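You operate a simulated robot arm through the tools that you are given. There is no shell and no other tool.

The job below is to be done with a simulated robot arm. You get a single attempt, and the scene is never put back.

## Task
Grind the rye rough into the mill's beaker and switch the mill off.
Fine: run it till the canister is empty, spill none.

The check looks at the end state, three seconds after you hand in, the way a careful person would. Anything else that was tipped, shoved, dropped, spilled or broken makes it a failure.

## Robot
A 6-joint arm with a fingered hand, fixed in place. Base frame: the origin is on the floor under the middle of its stand, x ahead of it, y to its left, z up. Readings come in m, degrees, newtons and seconds.
With the tool pointing down near the work surface it reaches from about 0.3 to 0.82 m from the base axis. Its first joint turns from -166.0 to 166.0 degrees. Payload 4 kg.
The tool frame sits at the grasp point between the pads (the TCP): z along the fingers, y along the line on which they close. The tips reach 0.026 m beyond it. The gripper opens to 0.132 m; its body begins 0.073 m behind the TCP. The gripper is a hand of 5 fingers: y runs from the thumb to the fingers, the wrist lies at [0, 0, -0.239] in the tool frame, and closing takes about 1.5 s.
Orientation is told as [roll, pitch, yaw] about the base's x, y, z axes, in that order, counted from this pose: with the fingers straight down and closing along the base's y, the tool's x points along the base's -x, its y along +y and its z along -z.

## Interface
- The arm moves only by the tool nudge_tool. Its argument "targets" is text: rows parted by semicolons, each of 7 numbers parted by spaces: the shift along the base's x, y, z in m, then the turn, a rotation vector about the base's x, y, z in degrees, then the finger opening in m, from 0 to 0.132. In form: x y z ax ay az grip; .... A call has 1 to 20 rows; each row shifts and turns the commanded pose from where the row before left it. Each row takes 0.2 s and may step no farther than 0.05 m and 8.6 degrees from the row before; otherwise, or with a gripper value out of range, the whole call is refused. A pose out of reach is approached as far as the arm can. The call stops where the force on the tool passes 40 N (or 10 N more than at its start, if that is more) or the arm is blocked; 0.2 s more then pass. Each finger travels about 0.045 m/s and halts on what it meets, pressing with about 23 N; the grip force reading is that of the motor and also rises with nothing between the fingers. The clock runs only during rows and for 0.2 s after the last one: add rows that do not move to give the fingers time. It gives the time, the measured TCP pose, the force on the tool (base axes), the opening and the grip force at its end, in the units of the frame above (readings bear some noise), with the torque about the TCP (base axes, N m) and any sound that the robot's microphone picked up.
- Cameras (640 x 400 px; columns grow to the right, rows downward): "scene" is fixed at [0.4069, 0.65, 1.6322]; the picture's right is [-0.97, -0.24, 0.00], its down [-0.19, 0.78, -0.59] and it looks along [0.14, -0.57, -0.81] (base axes); focal length 345 px, centre (320, 200). "wrist" rides on the gripper at [0.084, 0.002, -0.097] in the tool frame; the picture's right is [-0.02, 1.00, 0.00], its down [-0.75, -0.02, -0.66] and it looks along [-0.66, -0.01, 0.75] (tool axes); focal length 270 px, centre (320, 200). There is no depth. A picture from a camera that has moved, and an enlarged one, comes with that camera's place and axes in the base frame and with its lens. The place of the scene camera against the robot may be out by one fixed shift of up to 0.012 m in any direction.
- camera(camera): a new picture of that camera. No time passes.
- preshape(shape): the hand has 5 fingers and takes this shape, open, in about a second: jaw (thumb against the fingers, like two jaws); tri (thumb and two fingers); tip (a fingertip pinch); poke (one finger out to press); point (the index stretched); flat (the hand flat); cup (the hand cupped); fist (a fist). The gripper value then closes the fingers along that shape, each until it touches; the sizes above hold for jaw. It gives what a move gives, with no picture.
- enlarge(camera, box): a new picture of the part [left, top, right, bottom] of that camera's present view, enlarged. No time passes.
- close_job(): hands the job in; it is judged then, once.

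Nothing tells you positions but the pictures and the camera data. Unless the task says otherwise, let go and move clear before handing in.

The tools are called as a command line: name --argument value ..., lists and objects as JSON in quotes. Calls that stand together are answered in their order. nudge_tool: Moves the arm, as the interface text tells. Its arguments: {"type":"object","properties":{"targets":{"type":"string"}},"required":["targets"]} The other tools are called the same way: preshape (shape) gives the hand a shape; camera (camera) takes a picture; enlarge (camera, box) takes an enlarged picture of a part of a camera's view; close_job () hands the job in.

At the start:

```text
clock: 0.0
tool_pos: [0.3551, 0.2966, 1.2806]
orientation: [-0.1, 0.0, 0.0]
ft_force: [0.1, 0.2, 0.2]
torque: [0.01, 0.0, 0.01]
opening: 0.132
grip_force: 0.1
shape: jaw
```

scene: 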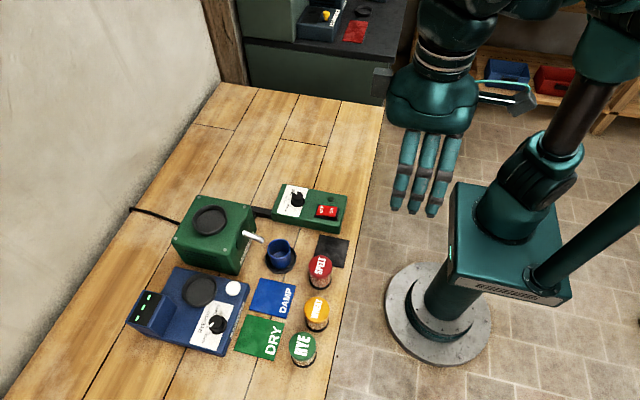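
wrist: 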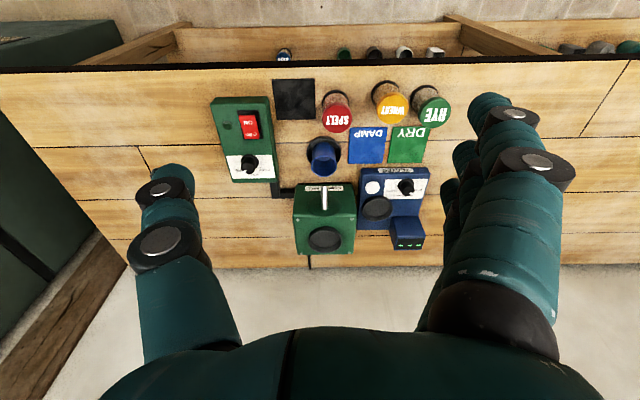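

I see a workbench with a green mill (with spout and blue beaker), a green control box with a knob and a red switch, a blue instrument (moisture meter?), and three canisters: spelt, wheat and rye. I'll enlarge the views to read details before moving.

enlarge --camera "scene" --box '[260, 170, 360, 240]'

enlarge --camera "scene" --box '[120, 260, 260, 360]'

enlarge --camera "scene" --box '[160, 180, 300, 280]'

enlarge --camera "scene" --box '[230, 225, 360, 375]'

enlarge --camera "wrist" --box '[200, 70, 460, 260]'

enlarge --camera "scene" --box '[230, 0, 400, 110]'

```text
5.71 times, centred on (310, 205) of scene
camera zoom: at [0.4069, 0.65, 1.6322], right [-0.97, -0.24, 0.0], down [-0.19, 0.78, -0.59], along [0.14, -0.57, -0.81], focal length 1970 px, centre (377, 171)
```

zoom: 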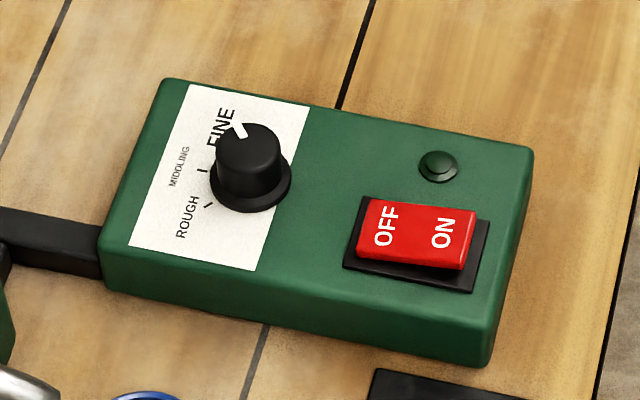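

```text
4.00 times, centred on (190, 310) of scene
camera zoom: at [0.4069, 0.65, 1.6322], right [-0.97, -0.24, 0.0], down [-0.19, 0.78, -0.59], along [0.14, -0.57, -0.81], focal length 1379 px, centre (840, -240)
```

zoom: 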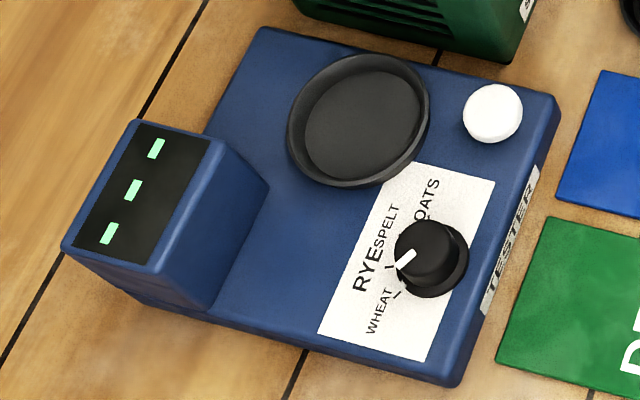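

```text
4.00 times, centred on (230, 230) of scene
camera zoom: at [0.4069, 0.65, 1.6322], right [-0.97, -0.24, 0.0], down [-0.19, 0.78, -0.59], along [0.14, -0.57, -0.81], focal length 1379 px, centre (680, 80)
```

zoom: 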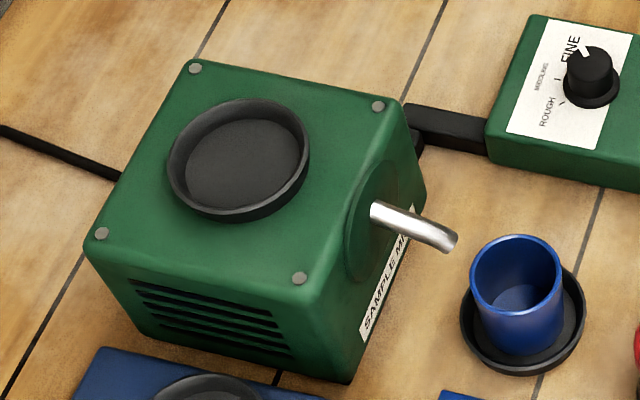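

```text
2.67 times, centred on (295, 300) of scene
camera zoom: at [0.4069, 0.65, 1.6322], right [-0.97, -0.24, 0.0], down [-0.19, 0.78, -0.59], along [0.14, -0.57, -0.81], focal length 920 px, centre (387, -67)
```

zoom: 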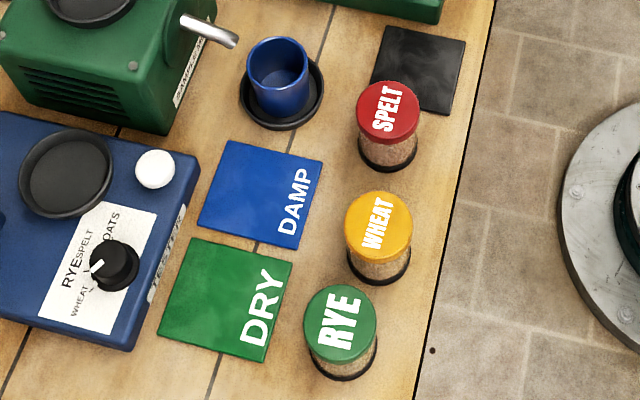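

```text
2.11 times, centred on (330, 165) of wrist
camera zoom: at [0.2705, 0.2977, 1.3784], right [0.02, 1.0, 0.0], down [0.75, -0.02, 0.66], along [0.66, -0.01, -0.75], focal length 569 px, centre (299, 274)
```

zoom: 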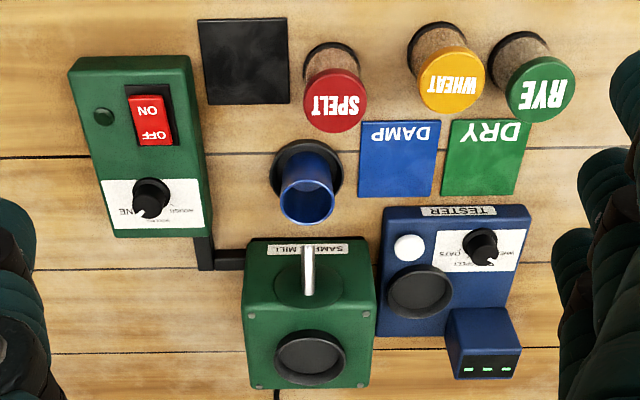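

```text
3.64 times, centred on (315, 55) of scene
camera zoom: at [0.4069, 0.65, 1.6322], right [-0.97, -0.24, 0.0], down [-0.19, 0.78, -0.59], along [0.14, -0.57, -0.81], focal length 1254 px, centre (338, 727)
```

zoom: 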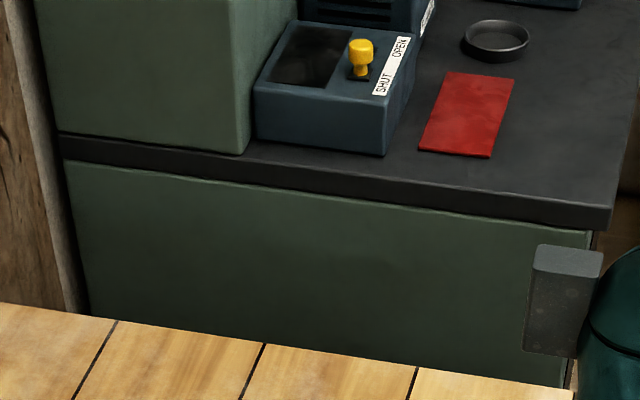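

The table top comes out at about z≈0.82 from the two views, with the rye canister near (0.48, 0.51) and the beaker's coaster near (0.60, 0.30). I'll move the wrist camera closer, well above the objects, for more detailed looks.

nudge_tool --targets "-0.004 0.0255 -0.035 0 0 0 0.132; -0.004 0.0255 -0.035 0 0 0 0.132; -0.004 0.0255 -0.035 0 0 0 0.132; -0.004 0.0255 -0.035 0 0 0 0.132; -0.004 0.0255 -0.035 0 0 0 0.132; -0.004 0.0255 -0.035 0 0 0 0.132"

camera --camera "wrist"

camera --camera "scene"

```text
clock: 1.4
tool_pos: [0.3324, 0.4487, 1.0709]
orientation: [0.0, 0.0, 0.0]
ft_force: [0.1, 0.4, -0.4]
torque: [-0.01, -0.01, 0.01]
opening: 0.132
grip_force: 0.0
shape: jaw
```

```text
taken
camera wrist: at [0.2475, 0.4508, 1.1682], right [0.02, 1.0, 0.0], down [0.75, -0.02, 0.66], along [0.66, -0.01, -0.75], focal length 270 px, centre (320, 200)
```

wrist: 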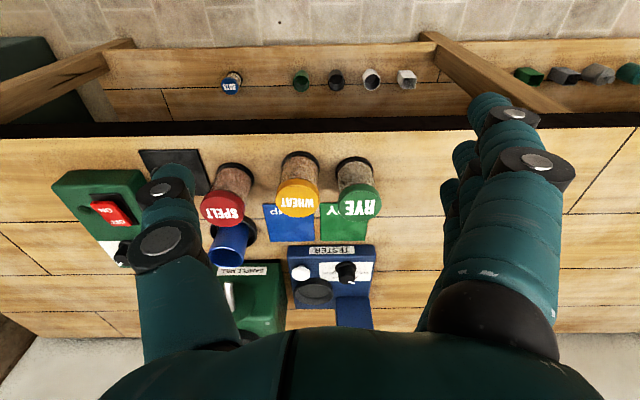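

```text
taken
```

scene: 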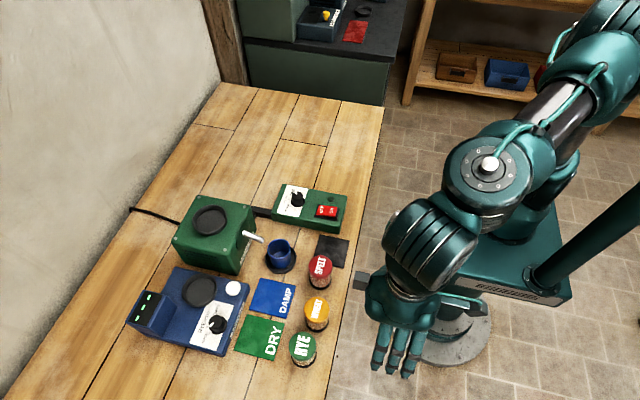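

enlarge --camera "wrist" --box '[180, 130, 400, 270]'

enlarge --camera "wrist" --box '[310, 140, 400, 220]'

enlarge --camera "scene" --box '[270, 310, 340, 380]'

```text
2.86 times, centred on (290, 200) of wrist
camera zoom: at [0.2475, 0.4508, 1.1682], right [0.02, 1.0, 0.0], down [0.75, -0.02, 0.66], along [0.66, -0.01, -0.75], focal length 772 px, centre (406, 200)
```

zoom: 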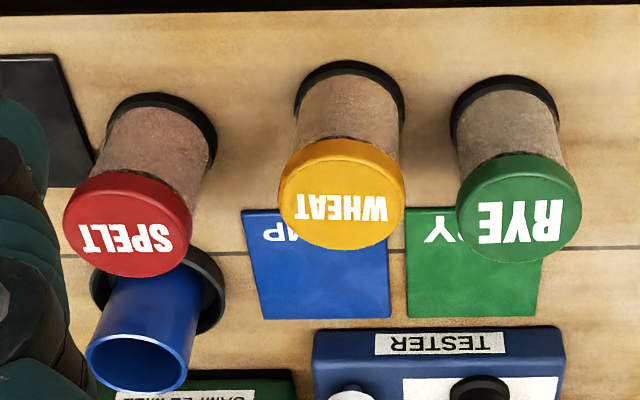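

```text
5.00 times, centred on (355, 180) of wrist
camera zoom: at [0.2475, 0.4508, 1.1682], right [0.02, 1.0, 0.0], down [0.75, -0.02, 0.66], along [0.66, -0.01, -0.75], focal length 1351 px, centre (145, 300)
```

zoom: 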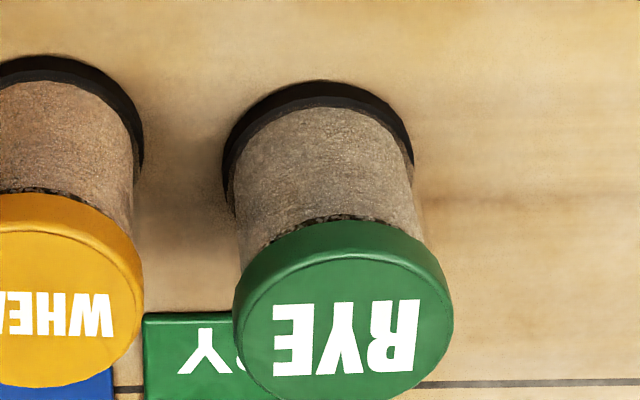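

```text
5.71 times, centred on (305, 345) of scene
camera zoom: at [0.4069, 0.65, 1.6322], right [-0.97, -0.24, 0.0], down [-0.19, 0.78, -0.59], along [0.14, -0.57, -0.81], focal length 1970 px, centre (406, -629)
```

zoom: 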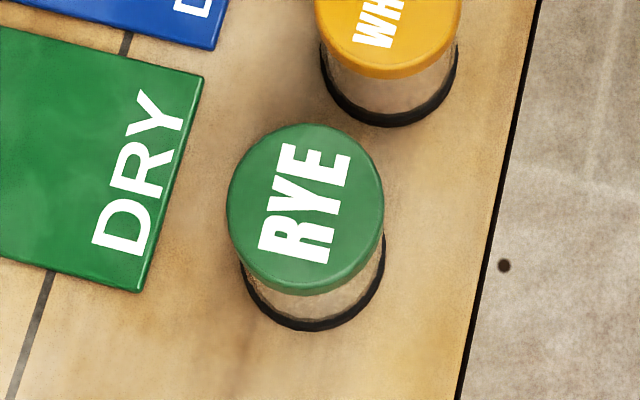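

The canisters look like clear bodies with black base rings of about 0.06 m and coloured lids, roughly 0.07 m tall. Next I'll move the wrist camera in front of the mill, staying high, to see the hopper ring, spout, beaker and control box.

nudge_tool --targets "0 -0.01 0.045 0 0 0 0.132; 0.02 -0.03 0.03 0 0 0 0.132; 0.02 -0.035 0.01 0 0 0 0.132; 0.025 -0.035 0 0 0 0 0.132; 0.025 -0.03 0 0 0 0 0.132"

camera --camera "wrist"

```text
clock: 2.6
tool_pos: [0.4193, 0.3086, 1.1586]
orientation: [-0.1, 0.0, 0.0]
ft_force: [-0.1, -0.1, -0.1]
torque: [0.04, 0.01, -0.01]
opening: 0.1322
grip_force: 0.1
shape: jaw
```

```text
taken
camera wrist: at [0.3351, 0.3101, 1.2555], right [0.02, 1.0, 0.0], down [0.75, -0.01, 0.66], along [0.66, -0.01, -0.75], focal length 270 px, centre (320, 200)
```

wrist: 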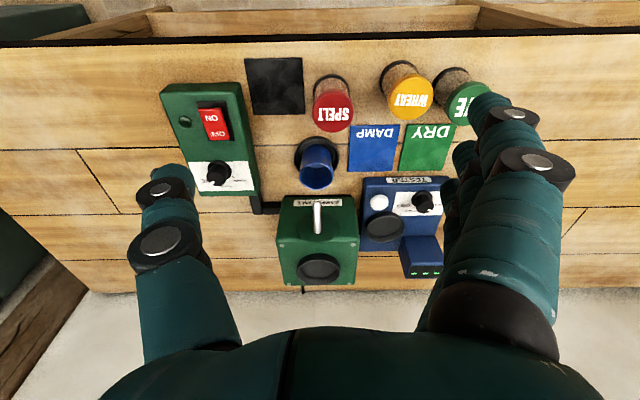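

enlarge --camera "wrist" --box '[260, 125, 380, 295]'

enlarge --camera "wrist" --box '[150, 75, 270, 210]'

enlarge --camera "wrist" --box '[280, 130, 360, 240]'

```text
2.35 times, centred on (320, 210) of wrist
camera zoom: at [0.3351, 0.3101, 1.2555], right [0.02, 1.0, 0.0], down [0.75, -0.01, 0.66], along [0.66, -0.01, -0.75], focal length 636 px, centre (320, 176)
```

zoom: 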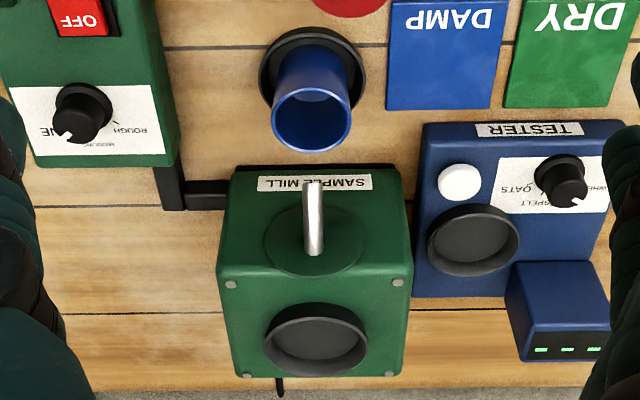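

```text
2.96 times, centred on (210, 142) of wrist
camera zoom: at [0.3351, 0.3101, 1.2555], right [0.02, 1.0, 0.0], down [0.75, -0.01, 0.66], along [0.66, -0.01, -0.75], focal length 801 px, centre (646, 370)
```

zoom: 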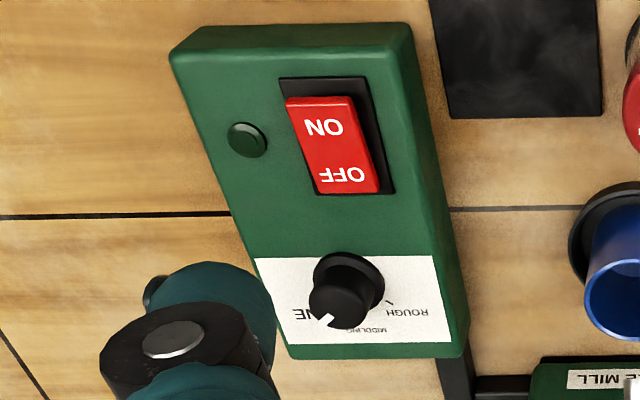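

```text
3.64 times, centred on (320, 185) of wrist
camera zoom: at [0.3351, 0.3101, 1.2555], right [0.02, 1.0, 0.0], down [0.75, -0.01, 0.66], along [0.66, -0.01, -0.75], focal length 983 px, centre (320, 254)
```

zoom: 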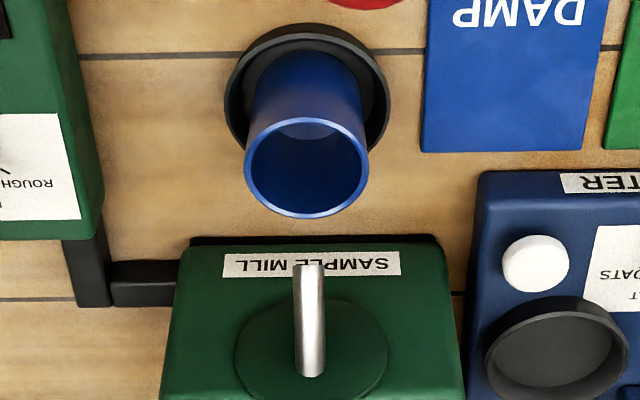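

The beaker's rim comes out near (0.591, 0.300, 0.907) and the spout tip near (0.630, 0.300, 0.93), so the beaker may not be fully under the spout. I'll tilt the hand so the wrist camera looks straight down on them from high up to check.

nudge_tool --targets "0.036 -0.002 0.01 0 8.2 0 0.132; 0.036 -0.002 0.01 0 8.2 0 0.132; 0.036 -0.002 0.0 0 8.2 0 0.132; 0.036 -0.002 0 0 8.2 0 0.132; 0.036 -0.002 0 0 8.2 0 0.132; 0 0 0 0 0 0 0.132"

camera --camera "wrist"

```text
clock: 4.0
tool_pos: [0.4924, 0.2354, 1.0532]
orientation: [-0.2, 40.0, -0.1]
ft_force: [0.4, -0.2, -0.2]
torque: [0.0, -0.03, 0.03]
opening: 0.1319
grip_force: 0.0
shape: jaw
out of reach, approached as far as the arm can: row 1, 3, 4, 5
```

```text
taken
camera wrist: at [0.4904, 0.2367, 1.1822], right [0.01, 1.0, -0.02], down [1.0, -0.01, 0.02], along [0.02, -0.02, -1.0], focal length 270 px, centre (320, 200)
```

wrist: 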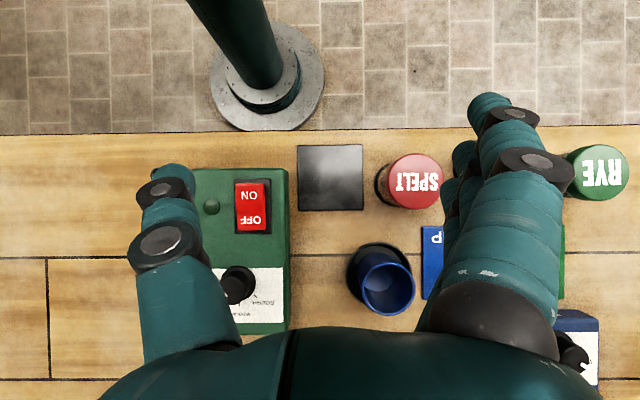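

The last move was cut short by reach, leaving the hand at (0.49, 0.24, 1.05) but nothing was touched. I'll reduce the tilt and bring the camera nearer the beaker and spout for a better view.

nudge_tool --targets "0 0.02 0.02 0 -8 0 0.132; 0 0.02 0.02 0 -8 0 0.132; 0.01 0.02 0.01 0 -8 0 0.132"

camera --camera "wrist"

```text
clock: 4.8
tool_pos: [0.5023, 0.2981, 1.1017]
orientation: [0.0, 16.8, -0.1]
ft_force: [-0.8, 0.6, 0.4]
torque: [0.02, -0.02, 0.03]
opening: 0.1319
grip_force: 0.1
shape: jaw
```

```text
taken
camera wrist: at [0.4504, 0.2975, 1.2192], right [0.02, 1.0, -0.01], down [0.91, -0.02, 0.41], along [0.41, -0.01, -0.91], focal length 270 px, centre (320, 200)
```

wrist: 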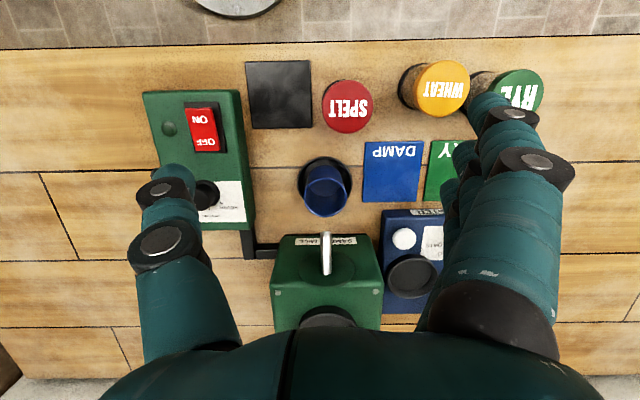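

enlarge --camera "wrist" --box '[270, 140, 390, 290]'

enlarge --camera "scene" --box '[225, 220, 310, 285]'

```text
2.67 times, centred on (330, 215) of wrist
camera zoom: at [0.4504, 0.2975, 1.2192], right [0.02, 1.0, -0.01], down [0.91, -0.02, 0.41], along [0.41, -0.01, -0.91], focal length 721 px, centre (293, 160)
```

zoom: 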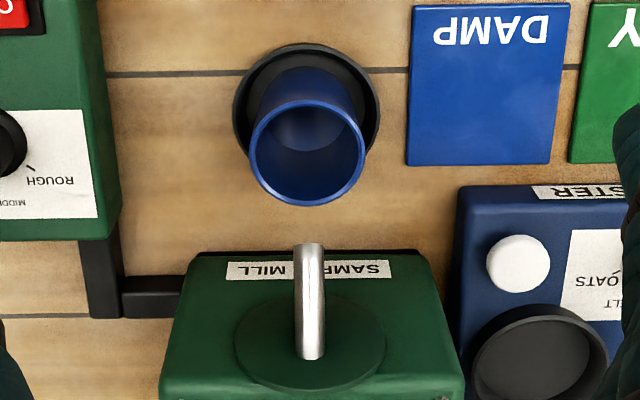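

```text
6.15 times, centred on (268, 252) of scene
camera zoom: at [0.4069, 0.65, 1.6322], right [-0.97, -0.24, 0.0], down [-0.19, 0.78, -0.59], along [0.14, -0.57, -0.81], focal length 2122 px, centre (643, -123)
```

zoom: 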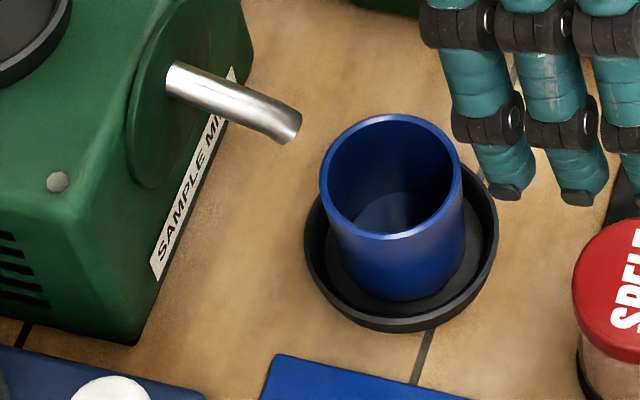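

The dish under the beaker centres near (0.595, 0.301) and the beaker stands in it, while the spout's mouth looks to be about 3 cm further toward the mill. I'll swing the wrist camera round to the -y side for a side-on view of the spout against the beaker, staying above everything.

nudge_tool --targets "0 -0.01 0.01 0 -8.4 0 0.132; 0 -0.01 0.01 0 -8.4 0 0.132; 0.006 -0.012 0 0 0 8.2 0.132; 0.006 -0.012 0 0 0 8.2 0.132; 0.006 -0.012 0 0 0 8.2 0.132; 0.006 -0.012 0 0 0 8.2 0.132; 0.006 -0.012 0 0 0 8.2 0.132; 0.006 -0.012 0 0 0 8.2 0.132; 0.006 -0.012 0 0 0 8.2 0.132; 0.006 -0.012 0 0 0 8.2 0.132; 0.006 -0.012 0 0 0 8.2 0.132; 0.006 -0.012 0 0 0 8.2 0.132; 0.006 -0.012 0 0 0 8.2 0.132"

camera --camera "wrist"

```text
clock: 7.6
tool_pos: [0.5725, 0.1942, 1.1556]
orientation: [-1.8, 0.9, 77.8]
ft_force: [0.7, -0.1, 0.4]
torque: [0.03, 0.0, 0.0]
opening: 0.1318
grip_force: 0.0
shape: jaw
out of reach, approached as far as the arm can: row 2, 6, 7, 8, 10, 11
```

```text
taken
camera wrist: at [0.5508, 0.1132, 1.255], right [-0.97, 0.23, -0.03], down [0.16, 0.75, 0.64], along [0.17, 0.62, -0.76], focal length 270 px, centre (320, 200)
```

wrist: 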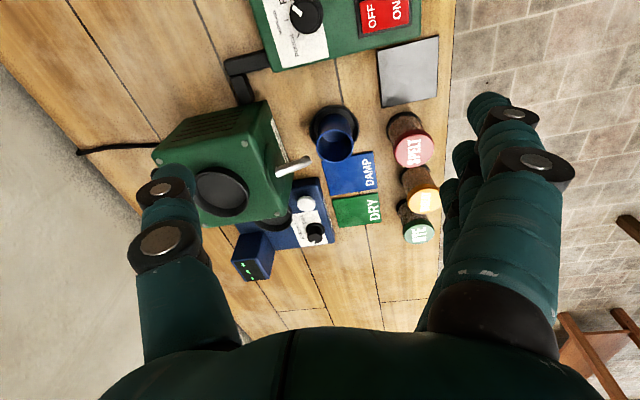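

The side view works; I'm lowering and tilting the camera toward horizontal so I can judge the height and offset between the spout and the beaker rim.

nudge_tool --targets "0 -0.01 -0.03 7.5 -1.5 0 0.132; 0.005 -0.01 -0.03 7.5 -1.5 0 0.132; 0.005 -0.005 -0.03 7.5 -1.5 0 0.132; 0.005 -0.005 -0.02 7.5 -1.5 0 0.132"

camera --camera "wrist"

```text
clock: 8.6
tool_pos: [0.5869, 0.1672, 1.0458]
orientation: [-1.3, -29.7, 77.5]
ft_force: [0.6, 0.2, -0.1]
torque: [-0.03, 0.0, -0.05]
opening: 0.1317
grip_force: 0.0
shape: jaw
```

```text
taken
camera wrist: at [0.5579, 0.0481, 1.0888], right [-0.97, 0.24, -0.01], down [0.07, 0.32, 0.94], along [0.23, 0.92, -0.33], focal length 270 px, centre (320, 200)
```

wrist: 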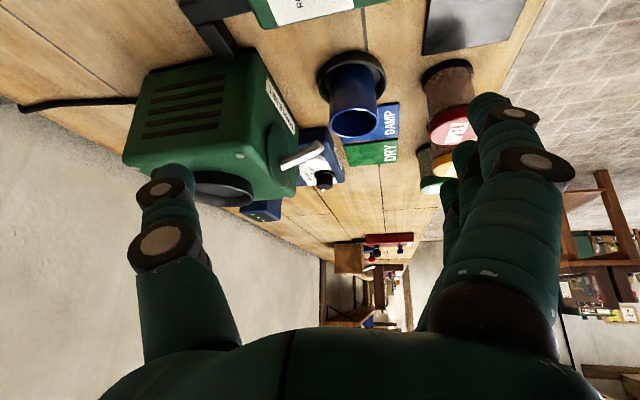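

enlarge --camera "wrist" --box '[260, 40, 400, 190]'

enlarge --camera "wrist" --box '[120, 30, 420, 230]'

```text
2.67 times, centred on (330, 115) of wrist
camera zoom: at [0.5579, 0.0481, 1.0888], right [-0.97, 0.24, -0.01], down [0.07, 0.32, 0.94], along [0.23, 0.92, -0.33], focal length 721 px, centre (293, 427)
```

zoom: 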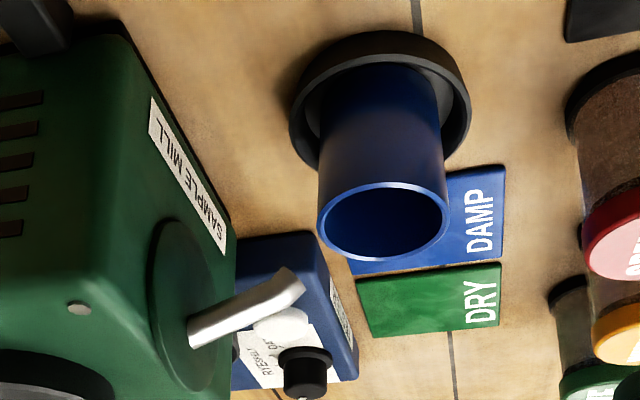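

```text
2.00 times, centred on (270, 130) of wrist
camera zoom: at [0.5579, 0.0481, 1.0888], right [-0.97, 0.24, -0.01], down [0.07, 0.32, 0.94], along [0.23, 0.92, -0.33], focal length 541 px, centre (420, 340)
```

zoom: 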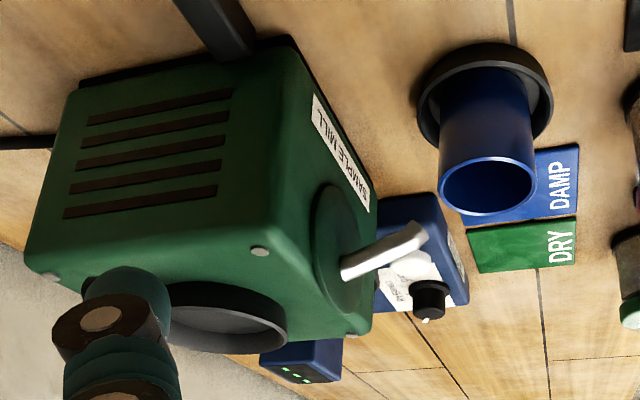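

The spout's bent mouth sits at about (0.620, 0.30, 0.934) and aims down toward the robot into the beaker, whose rim is near (0.585, 0.301, 0.912) and which is centred in its fixed-looking dish. So the stream should land inside, and I'll leave the beaker where it is. Next I'll level the hand and look closely at the control box.

nudge_tool --targets "-0.01 0 0.015 -7.5 1.5 0 0.132; -0.01 0 0.015 -7.5 1.5 0 0.132; -0.01 0 0.015 -7.5 1.5 0 0.132; -0.01 0 0.01 -7.5 1.5 0 0.132; -0.008 -0.003 0 0 0 -8.2 0.132; -0.008 -0.003 0 0 0 -8.2 0.132; -0.008 -0.003 0 0 0 -8.2 0.132; -0.008 -0.003 0 0 0 -8.2 0.132; -0.008 -0.003 0 0 0 -8.2 0.132; -0.008 -0.003 0 0 0 -8.2 0.132; -0.008 -0.003 0 0 0 -8.2 0.132; -0.008 -0.003 0 0 0 -8.2 0.132; -0.008 -0.003 0 0 0 -8.2 0.132; 0 0 0 0 0 -4 0.132"

camera --camera "wrist"

```text
clock: 11.6
tool_pos: [0.4762, 0.138, 1.1011]
orientation: [-1.8, 1.1, -0.3]
ft_force: [-0.3, -0.1, -0.1]
torque: [-0.03, 0.0, 0.02]
opening: 0.1319
grip_force: 0.0
shape: jaw
```

```text
taken
camera wrist: at [0.392, 0.142, 1.1999], right [0.02, 1.0, -0.03], down [0.76, 0.0, 0.64], along [0.64, -0.04, -0.76], focal length 270 px, centre (320, 200)
```

wrist: 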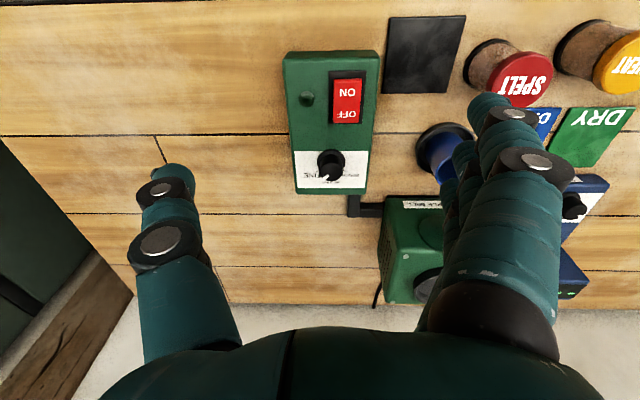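

enlarge --camera "wrist" --box '[275, 40, 395, 205]'

enlarge --camera "wrist" --box '[290, 140, 375, 200]'

enlarge --camera "scene" --box '[265, 175, 355, 240]'

```text
2.42 times, centred on (335, 122) of wrist
camera zoom: at [0.392, 0.142, 1.1999], right [0.02, 1.0, -0.03], down [0.76, 0.0, 0.64], along [0.64, -0.04, -0.76], focal length 655 px, centre (284, 388)
```

zoom: 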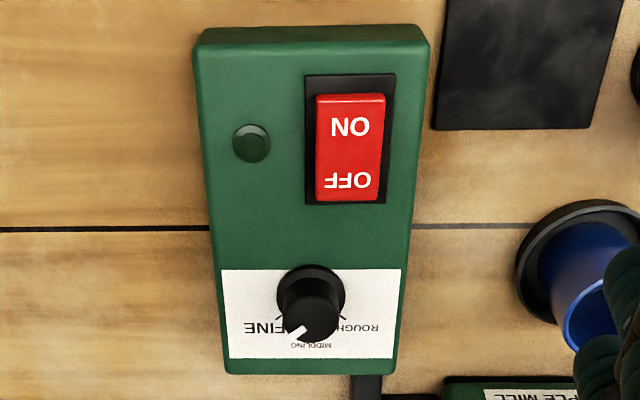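

```text
6.67 times, centred on (332, 170) of wrist
camera zoom: at [0.392, 0.142, 1.1999], right [0.02, 1.0, -0.03], down [0.76, 0.0, 0.64], along [0.64, -0.04, -0.76], focal length 1802 px, centre (237, 400)
```

zoom: 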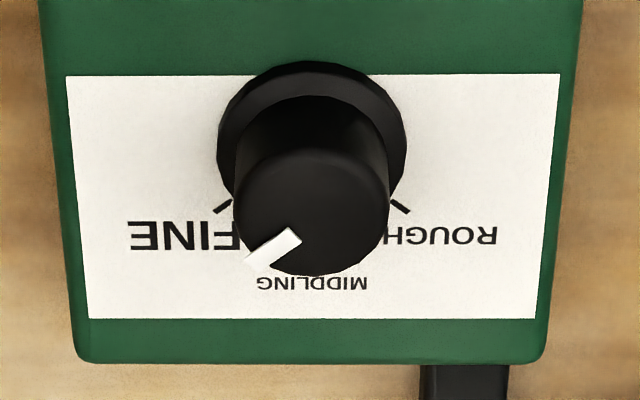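

```text
6.15 times, centred on (310, 208) of scene
camera zoom: at [0.4069, 0.65, 1.6322], right [-0.97, -0.24, 0.0], down [-0.19, 0.78, -0.59], along [0.14, -0.57, -0.81], focal length 2122 px, centre (382, 154)
```

zoom: 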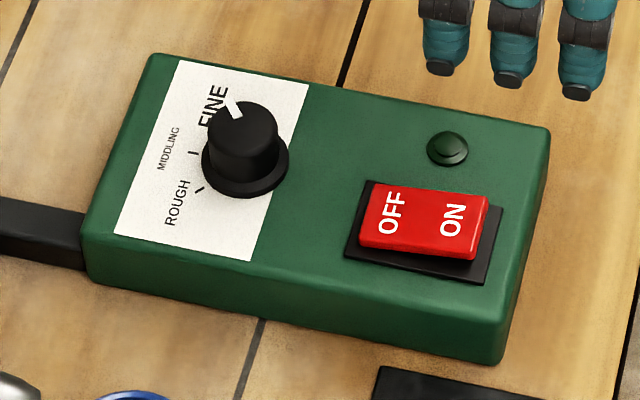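

The control box top is near z≈0.872 with the knob at about (0.592, 0.143, top 0.903), pointing at FINE; ROUGH is a quarter turn counter-clockwise from above. The rocker centre is near (0.507, 0.161) with its OFF end down and the lamp dark. I'll go above the knob and check the alignment.

nudge_tool --targets "0.03 0.001 -0.02 1.8 -1.1 0 0.1; 0.03 0.001 -0.02 0 0 0 0.08; 0.028 0.002 -0.02 0 0 0 0.07; 0.028 0.001 -0.02 0 0 0 0.07; 0 0 0 0 0 0 0.07; 0 0 0 0 0 0 0.07"

camera --camera "wrist"

camera --camera "scene"

```text
clock: 13.0
tool_pos: [0.5905, 0.141, 1.0213]
orientation: [0.0, 0.0, -0.1]
ft_force: [-0.3, -0.2, 0.7]
torque: [0.0, 0.0, -0.01]
opening: 0.071
grip_force: 0.0
shape: jaw
```

```text
taken
camera wrist: at [0.5069, 0.1426, 1.1192], right [0.02, 1.0, 0.0], down [0.75, -0.02, 0.66], along [0.66, -0.02, -0.75], focal length 270 px, centre (320, 200)
```

wrist: 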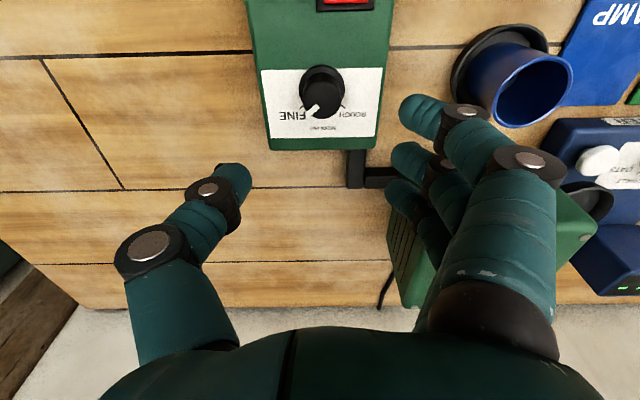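

```text
taken
```

scene: 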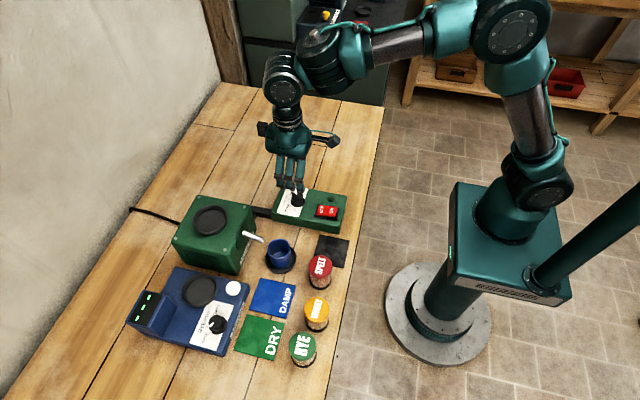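

enlarge --camera "wrist" --box '[250, 40, 400, 155]'

enlarge --camera "scene" --box '[250, 100, 360, 240]'

```text
3.48 times, centred on (325, 98) of wrist
camera zoom: at [0.5069, 0.1426, 1.1192], right [0.02, 1.0, 0.0], down [0.75, -0.02, 0.66], along [0.66, -0.02, -0.75], focal length 940 px, centre (303, 556)
```

zoom: 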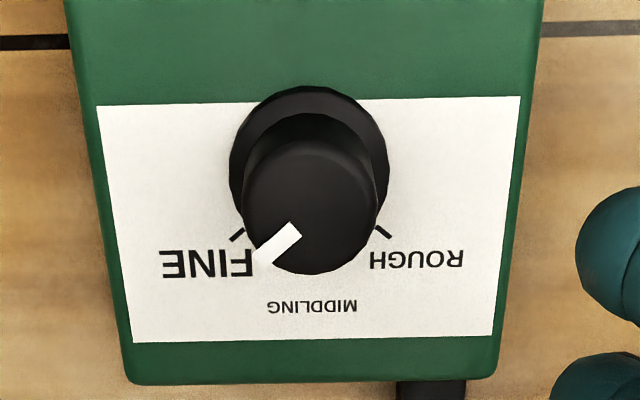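

```text
2.86 times, centred on (305, 170) of scene
camera zoom: at [0.4069, 0.65, 1.6322], right [-0.97, -0.24, 0.0], down [-0.19, 0.78, -0.59], along [0.14, -0.57, -0.81], focal length 985 px, centre (363, 286)
```

zoom: 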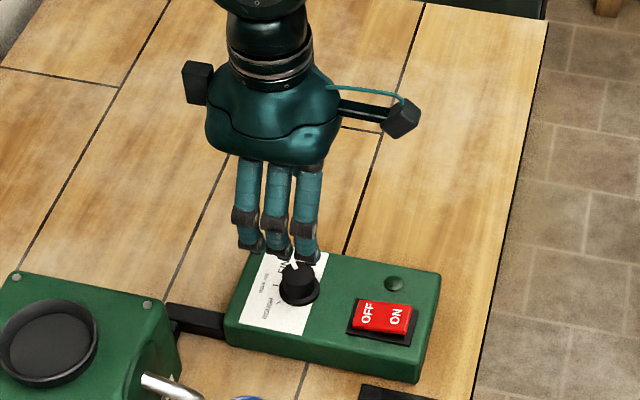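

The knob axis is at about (0.591, 0.1415), directly under the tool. I'll lower until the fingertips straddle the knob cap.

nudge_tool --targets "0.0005 0.0005 -0.04 0 0 0 0.07; 0 0 -0.035 0 0 0 0.07; 0 0 -0.02 0 0 0 0.07; 0 0 -0.014 0 0 0 0.07; 0 0 0 0 0 0 0.07"

camera --camera "wrist"

enlarge --camera "scene" --box '[250, 120, 360, 240]'

```text
clock: 14.1
tool_pos: [0.5929, 0.1432, 0.9165]
orientation: [0.2, -0.5, 0.1]
ft_force: [-2.5, -0.8, 10.5]
torque: [0.45, 0.32, 0.12]
opening: 0.0695
grip_force: 0.1
shape: jaw
stopped in row 5: the force on the tool passed its limit at 48 N (the readings are from after the stop); the commanded pose is now the measured one
```

```text
taken
camera wrist: at [0.507, 0.1436, 1.0134], right [0.02, 1.0, 0.0], down [0.75, -0.02, 0.66], along [0.66, -0.01, -0.75], focal length 270 px, centre (320, 200)
```

wrist: 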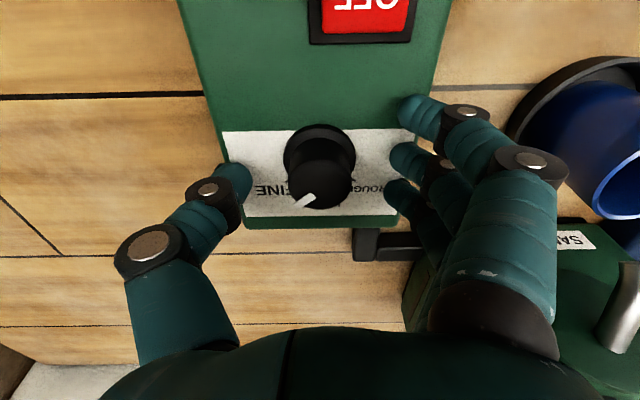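

```text
3.33 times, centred on (305, 180) of scene
camera zoom: at [0.4069, 0.65, 1.6322], right [-0.97, -0.24, 0.0], down [-0.19, 0.78, -0.59], along [0.14, -0.57, -0.81], focal length 1149 px, centre (370, 267)
```

zoom: 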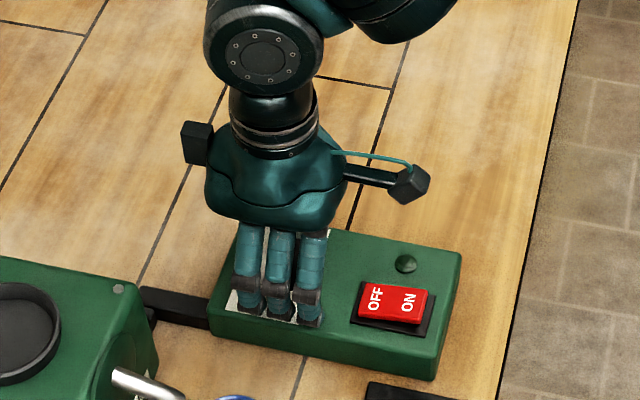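

The fingertips met the box top at TCP z≈0.916. I'll lift a few millimetres off the surface and then close on the knob.

nudge_tool --targets "-0.0015 -0.0015 0.006 -0.2 0.5 -0.1 0.07; 0 0 0 0 0 0 0.07"

enlarge --camera "wrist" --box '[180, 40, 470, 260]'

```text
clock: 14.7
tool_pos: [0.5907, 0.1405, 0.9229]
orientation: [-0.1, 0.1, -0.1]
ft_force: [-0.3, -0.7, -0.9]
torque: [-0.02, 0.0, -0.02]
opening: 0.0702
grip_force: 0.1
shape: jaw
```

```text
1.82 times, centred on (325, 150) of wrist
camera zoom: at [0.5061, 0.1423, 1.0193], right [0.02, 1.0, 0.0], down [0.75, -0.02, 0.66], along [0.66, -0.02, -0.75], focal length 491 px, centre (311, 291)
```

zoom: 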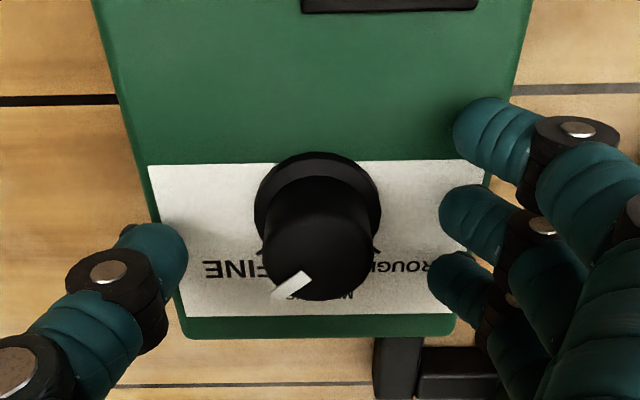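

I'm clear of the box now, with the thumb and fingers straddling the knob. I'll close on it.

nudge_tool --targets "0 0 0 0 0 0 0.05; 0 0 0 0 0 0 0.03; 0 0 0 0 0 0 0.01; 0 0 0 0 0 0 0.01; 0 0 0 0 0 0 0.01; 0 0 0 0 0 0 0.01"

camera --camera "wrist"

enlarge --camera "scene" --box '[250, 150, 350, 240]'

```text
clock: 16.1
tool_pos: [0.5915, 0.1406, 0.921]
orientation: [-0.1, 0.1, -0.3]
ft_force: [0.9, -4.4, 1.9]
torque: [0.17, -0.07, 0.05]
opening: 0.0105
grip_force: 23.4
shape: jaw
```

```text
taken
camera wrist: at [0.5062, 0.1419, 1.0196], right [0.02, 1.0, 0.0], down [0.75, -0.02, 0.66], along [0.66, -0.02, -0.75], focal length 270 px, centre (320, 200)
```

wrist: 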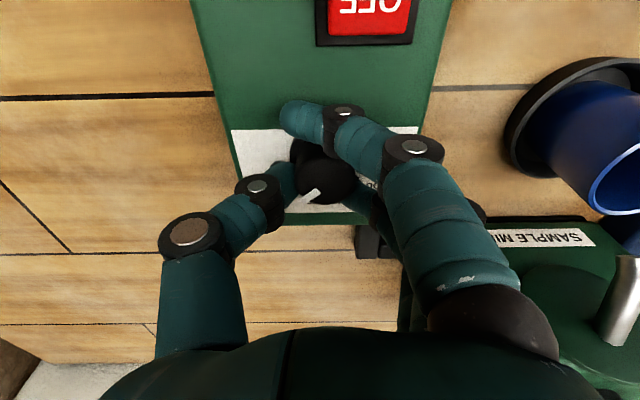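

```text
4.44 times, centred on (300, 195) of scene
camera zoom: at [0.4069, 0.65, 1.6322], right [-0.97, -0.24, 0.0], down [-0.19, 0.78, -0.59], along [0.14, -0.57, -0.81], focal length 1532 px, centre (409, 222)
```

zoom: 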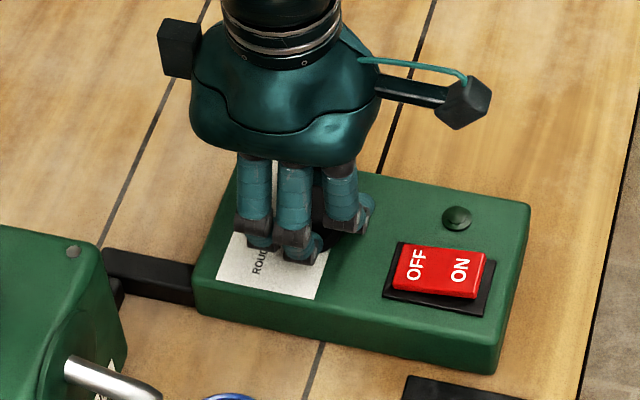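

The thumb and middle finger hold the knob. I'll turn counter-clockwise from above in small steps and check the pointer.

nudge_tool --targets "0 0 0 0 0 8 0.01; 0 0 0 0 0 8 0.01; 0 0 0 0 0 8 0.01; 0 0 0 0 0 0 0.01"

camera --camera "wrist"

enlarge --camera "scene" --box '[250, 150, 350, 240]'

```text
clock: 17.1
tool_pos: [0.59, 0.142, 0.9223]
orientation: [-0.1, 0.0, 24.0]
ft_force: [10.1, 4.6, 9.8]
torque: [0.43, -0.08, -0.06]
opening: 0.0102
grip_force: 23.0
shape: jaw
```

```text
taken
camera wrist: at [0.5132, 0.1086, 1.0191], right [-0.39, 0.92, 0.0], down [0.69, 0.29, 0.66], along [0.61, 0.25, -0.75], focal length 270 px, centre (320, 200)
```

wrist: 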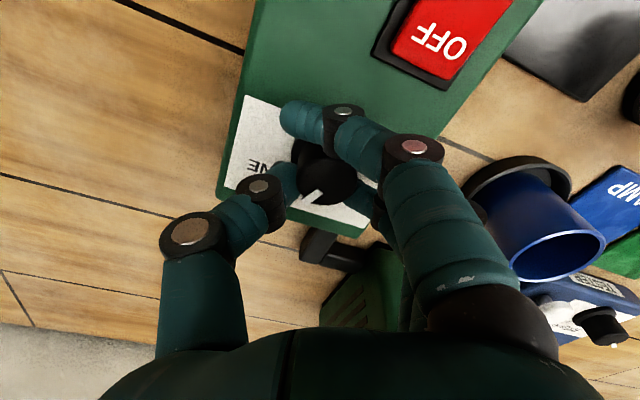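

```text
4.44 times, centred on (300, 195) of scene
camera zoom: at [0.4069, 0.65, 1.6322], right [-0.97, -0.24, 0.0], down [-0.19, 0.78, -0.59], along [0.14, -0.57, -0.81], focal length 1532 px, centre (409, 222)
```

zoom: 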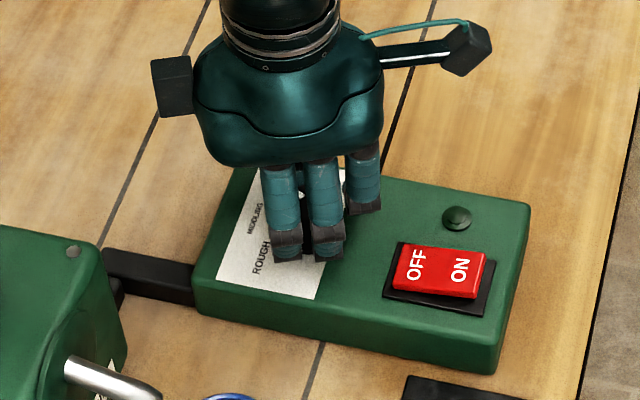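

The pointer kept its place relative to the hand, so the knob is turning with it. I'll continue turning.

nudge_tool --targets "0 0 0 0 0 8 0.01; 0 0 0 0 0 8 0.01; 0 0 0 0 0 8 0.01; 0 0 0 0 0 8 0.01; 0 0 0 0 0 0 0.01"

camera --camera "wrist"

enlarge --camera "scene" --box '[250, 150, 350, 240]'

```text
clock: 18.2
tool_pos: [0.5913, 0.1442, 0.922]
orientation: [-0.1, -0.2, 56.4]
ft_force: [6.3, 10.4, -3.1]
torque: [0.34, 0.06, -0.06]
opening: 0.0098
grip_force: 23.3
shape: jaw
stopped in row 5: the force on the tool passed its limit at 41 N (the readings are from after the stop); the commanded pose is now the measured one
```

```text
taken
camera wrist: at [0.5429, 0.0744, 1.019], right [-0.82, 0.57, 0.0], down [0.43, 0.62, 0.66], along [0.38, 0.54, -0.75], focal length 270 px, centre (320, 200)
```

wrist: 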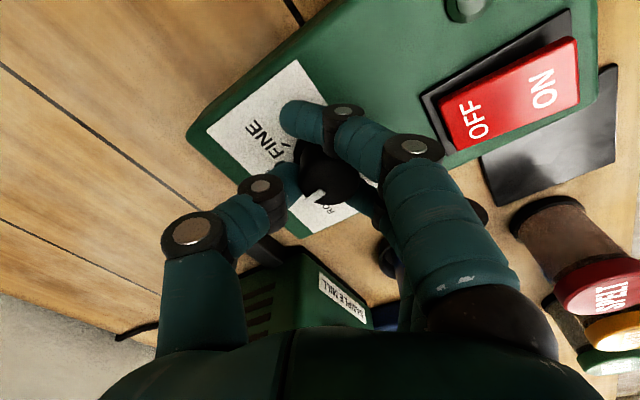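

```text
4.44 times, centred on (300, 195) of scene
camera zoom: at [0.4069, 0.65, 1.6322], right [-0.97, -0.24, 0.0], down [-0.19, 0.78, -0.59], along [0.14, -0.57, -0.81], focal length 1532 px, centre (409, 222)
```

zoom: 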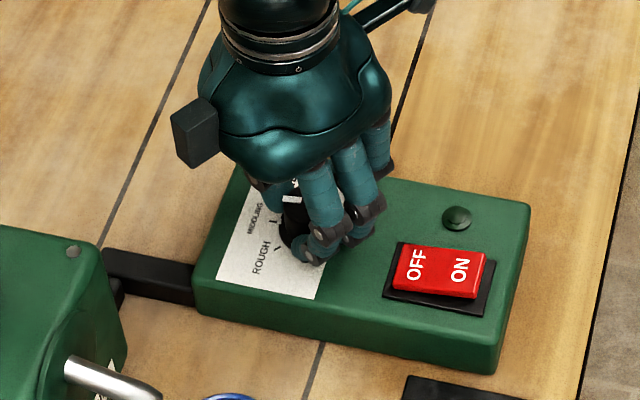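

enlarge --camera "wrist" --box '[210, 90, 430, 240]'

enlarge --camera "scene" --box '[280, 175, 340, 220]'

```text
2.67 times, centred on (320, 165) of wrist
camera zoom: at [0.5429, 0.0744, 1.019], right [-0.82, 0.57, 0.0], down [0.43, 0.62, 0.66], along [0.38, 0.54, -0.75], focal length 721 px, centre (320, 293)
```

zoom: 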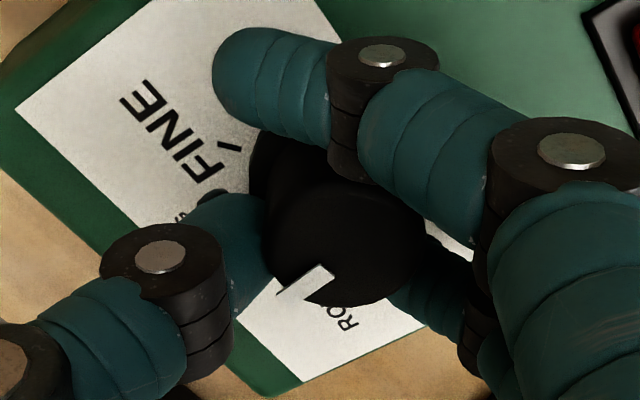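

```text
8.89 times, centred on (310, 198) of scene
camera zoom: at [0.4069, 0.65, 1.6322], right [-0.97, -0.24, 0.0], down [-0.19, 0.78, -0.59], along [0.14, -0.57, -0.81], focal length 3065 px, centre (409, 222)
```

zoom: 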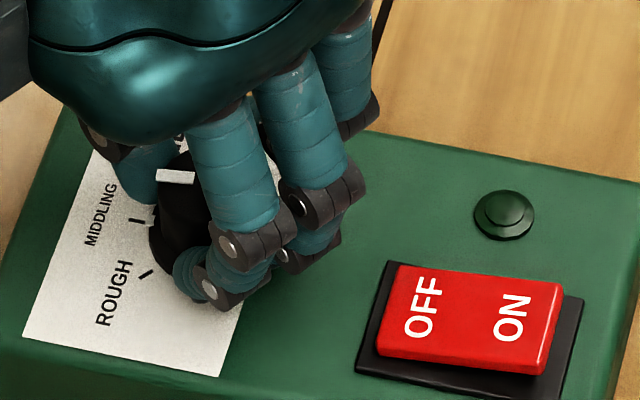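

The pointer is now at about 14° azimuth in the scene view, so it's past MIDDLING and needs roughly 30° more to ROUGH. I'll continue in small steps with a slight compliance shift.

nudge_tool --targets "0.0005 0.001 0 0 0 0 0.01; 0.0003 0.0007 0 0 0 6 0.01; 0.0002 0.0007 0 0 0 6 0.01; 0 0 0 0 0 0 0.01"

enlarge --camera "wrist" --box '[210, 90, 430, 240]'

enlarge --camera "scene" --box '[280, 175, 340, 220]'

```text
clock: 19.2
tool_pos: [0.5915, 0.1458, 0.9219]
orientation: [-0.1, 0.0, 68.2]
ft_force: [-4.2, 1.0, -3.9]
torque: [0.16, 0.32, -0.04]
opening: 0.0094
grip_force: 22.9
shape: jaw
```

```text
2.67 times, centred on (320, 165) of wrist
camera zoom: at [0.5592, 0.0674, 1.0194], right [-0.92, 0.39, 0.0], down [0.29, 0.69, 0.66], along [0.26, 0.61, -0.75], focal length 721 px, centre (320, 293)
```

zoom: 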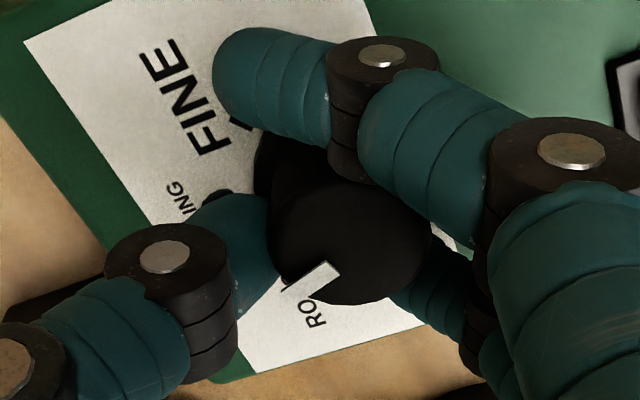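

```text
8.89 times, centred on (310, 198) of scene
camera zoom: at [0.4069, 0.65, 1.6322], right [-0.97, -0.24, 0.0], down [-0.19, 0.78, -0.59], along [0.14, -0.57, -0.81], focal length 3065 px, centre (409, 222)
```

zoom: 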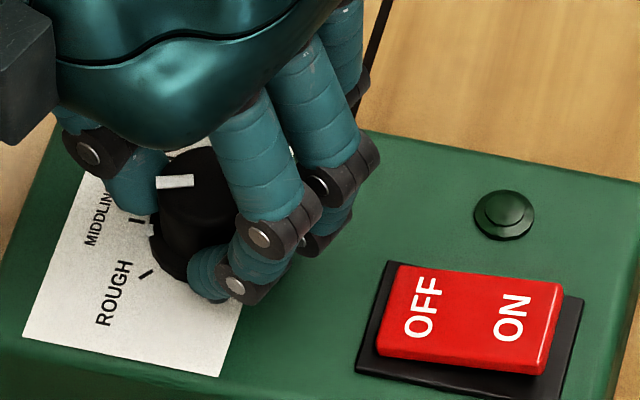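

The pointer is near 20° azimuth; ROUGH is at 45°. Continuing the turn.

nudge_tool --targets "0 0.0003 0 0 0 7 0.005; -0.0002 0.0003 0 0 0 7 0.005; -0.0003 0.0003 0 0 0 7 0.005; 0 0 0 0 0 0 0.005"

enlarge --camera "wrist" --box '[210, 90, 430, 240]'

enlarge --camera "scene" --box '[280, 175, 340, 220]'

```text
clock: 20.2
tool_pos: [0.5915, 0.1479, 0.9217]
orientation: [-0.2, -0.2, 89.6]
ft_force: [4.6, 17.8, -0.6]
torque: [0.49, 0.15, -0.05]
opening: 0.0084
grip_force: 23.0
shape: jaw
```

```text
2.67 times, centred on (320, 165) of wrist
camera zoom: at [0.5888, 0.0625, 1.0196], right [-1.0, 0.03, 0.0], down [0.02, 0.75, 0.66], along [0.02, 0.66, -0.75], focal length 721 px, centre (320, 293)
```

zoom: 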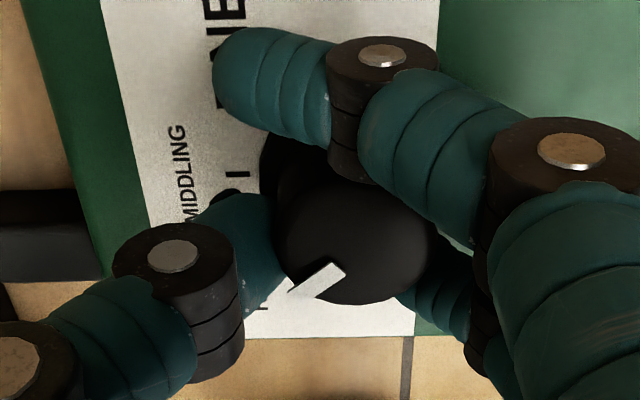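

```text
8.89 times, centred on (310, 198) of scene
camera zoom: at [0.4069, 0.65, 1.6322], right [-0.97, -0.24, 0.0], down [-0.19, 0.78, -0.59], along [0.14, -0.57, -0.81], focal length 3065 px, centre (409, 222)
```

zoom: 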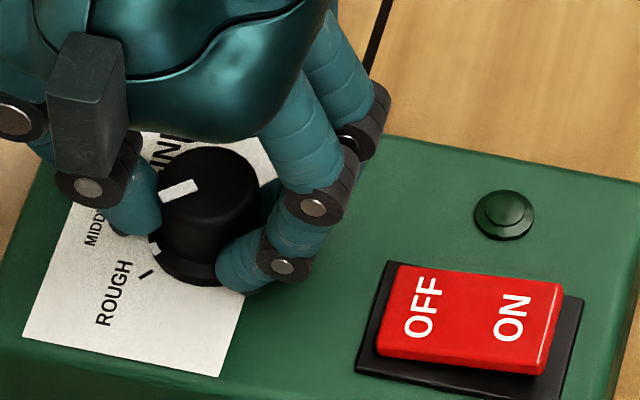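

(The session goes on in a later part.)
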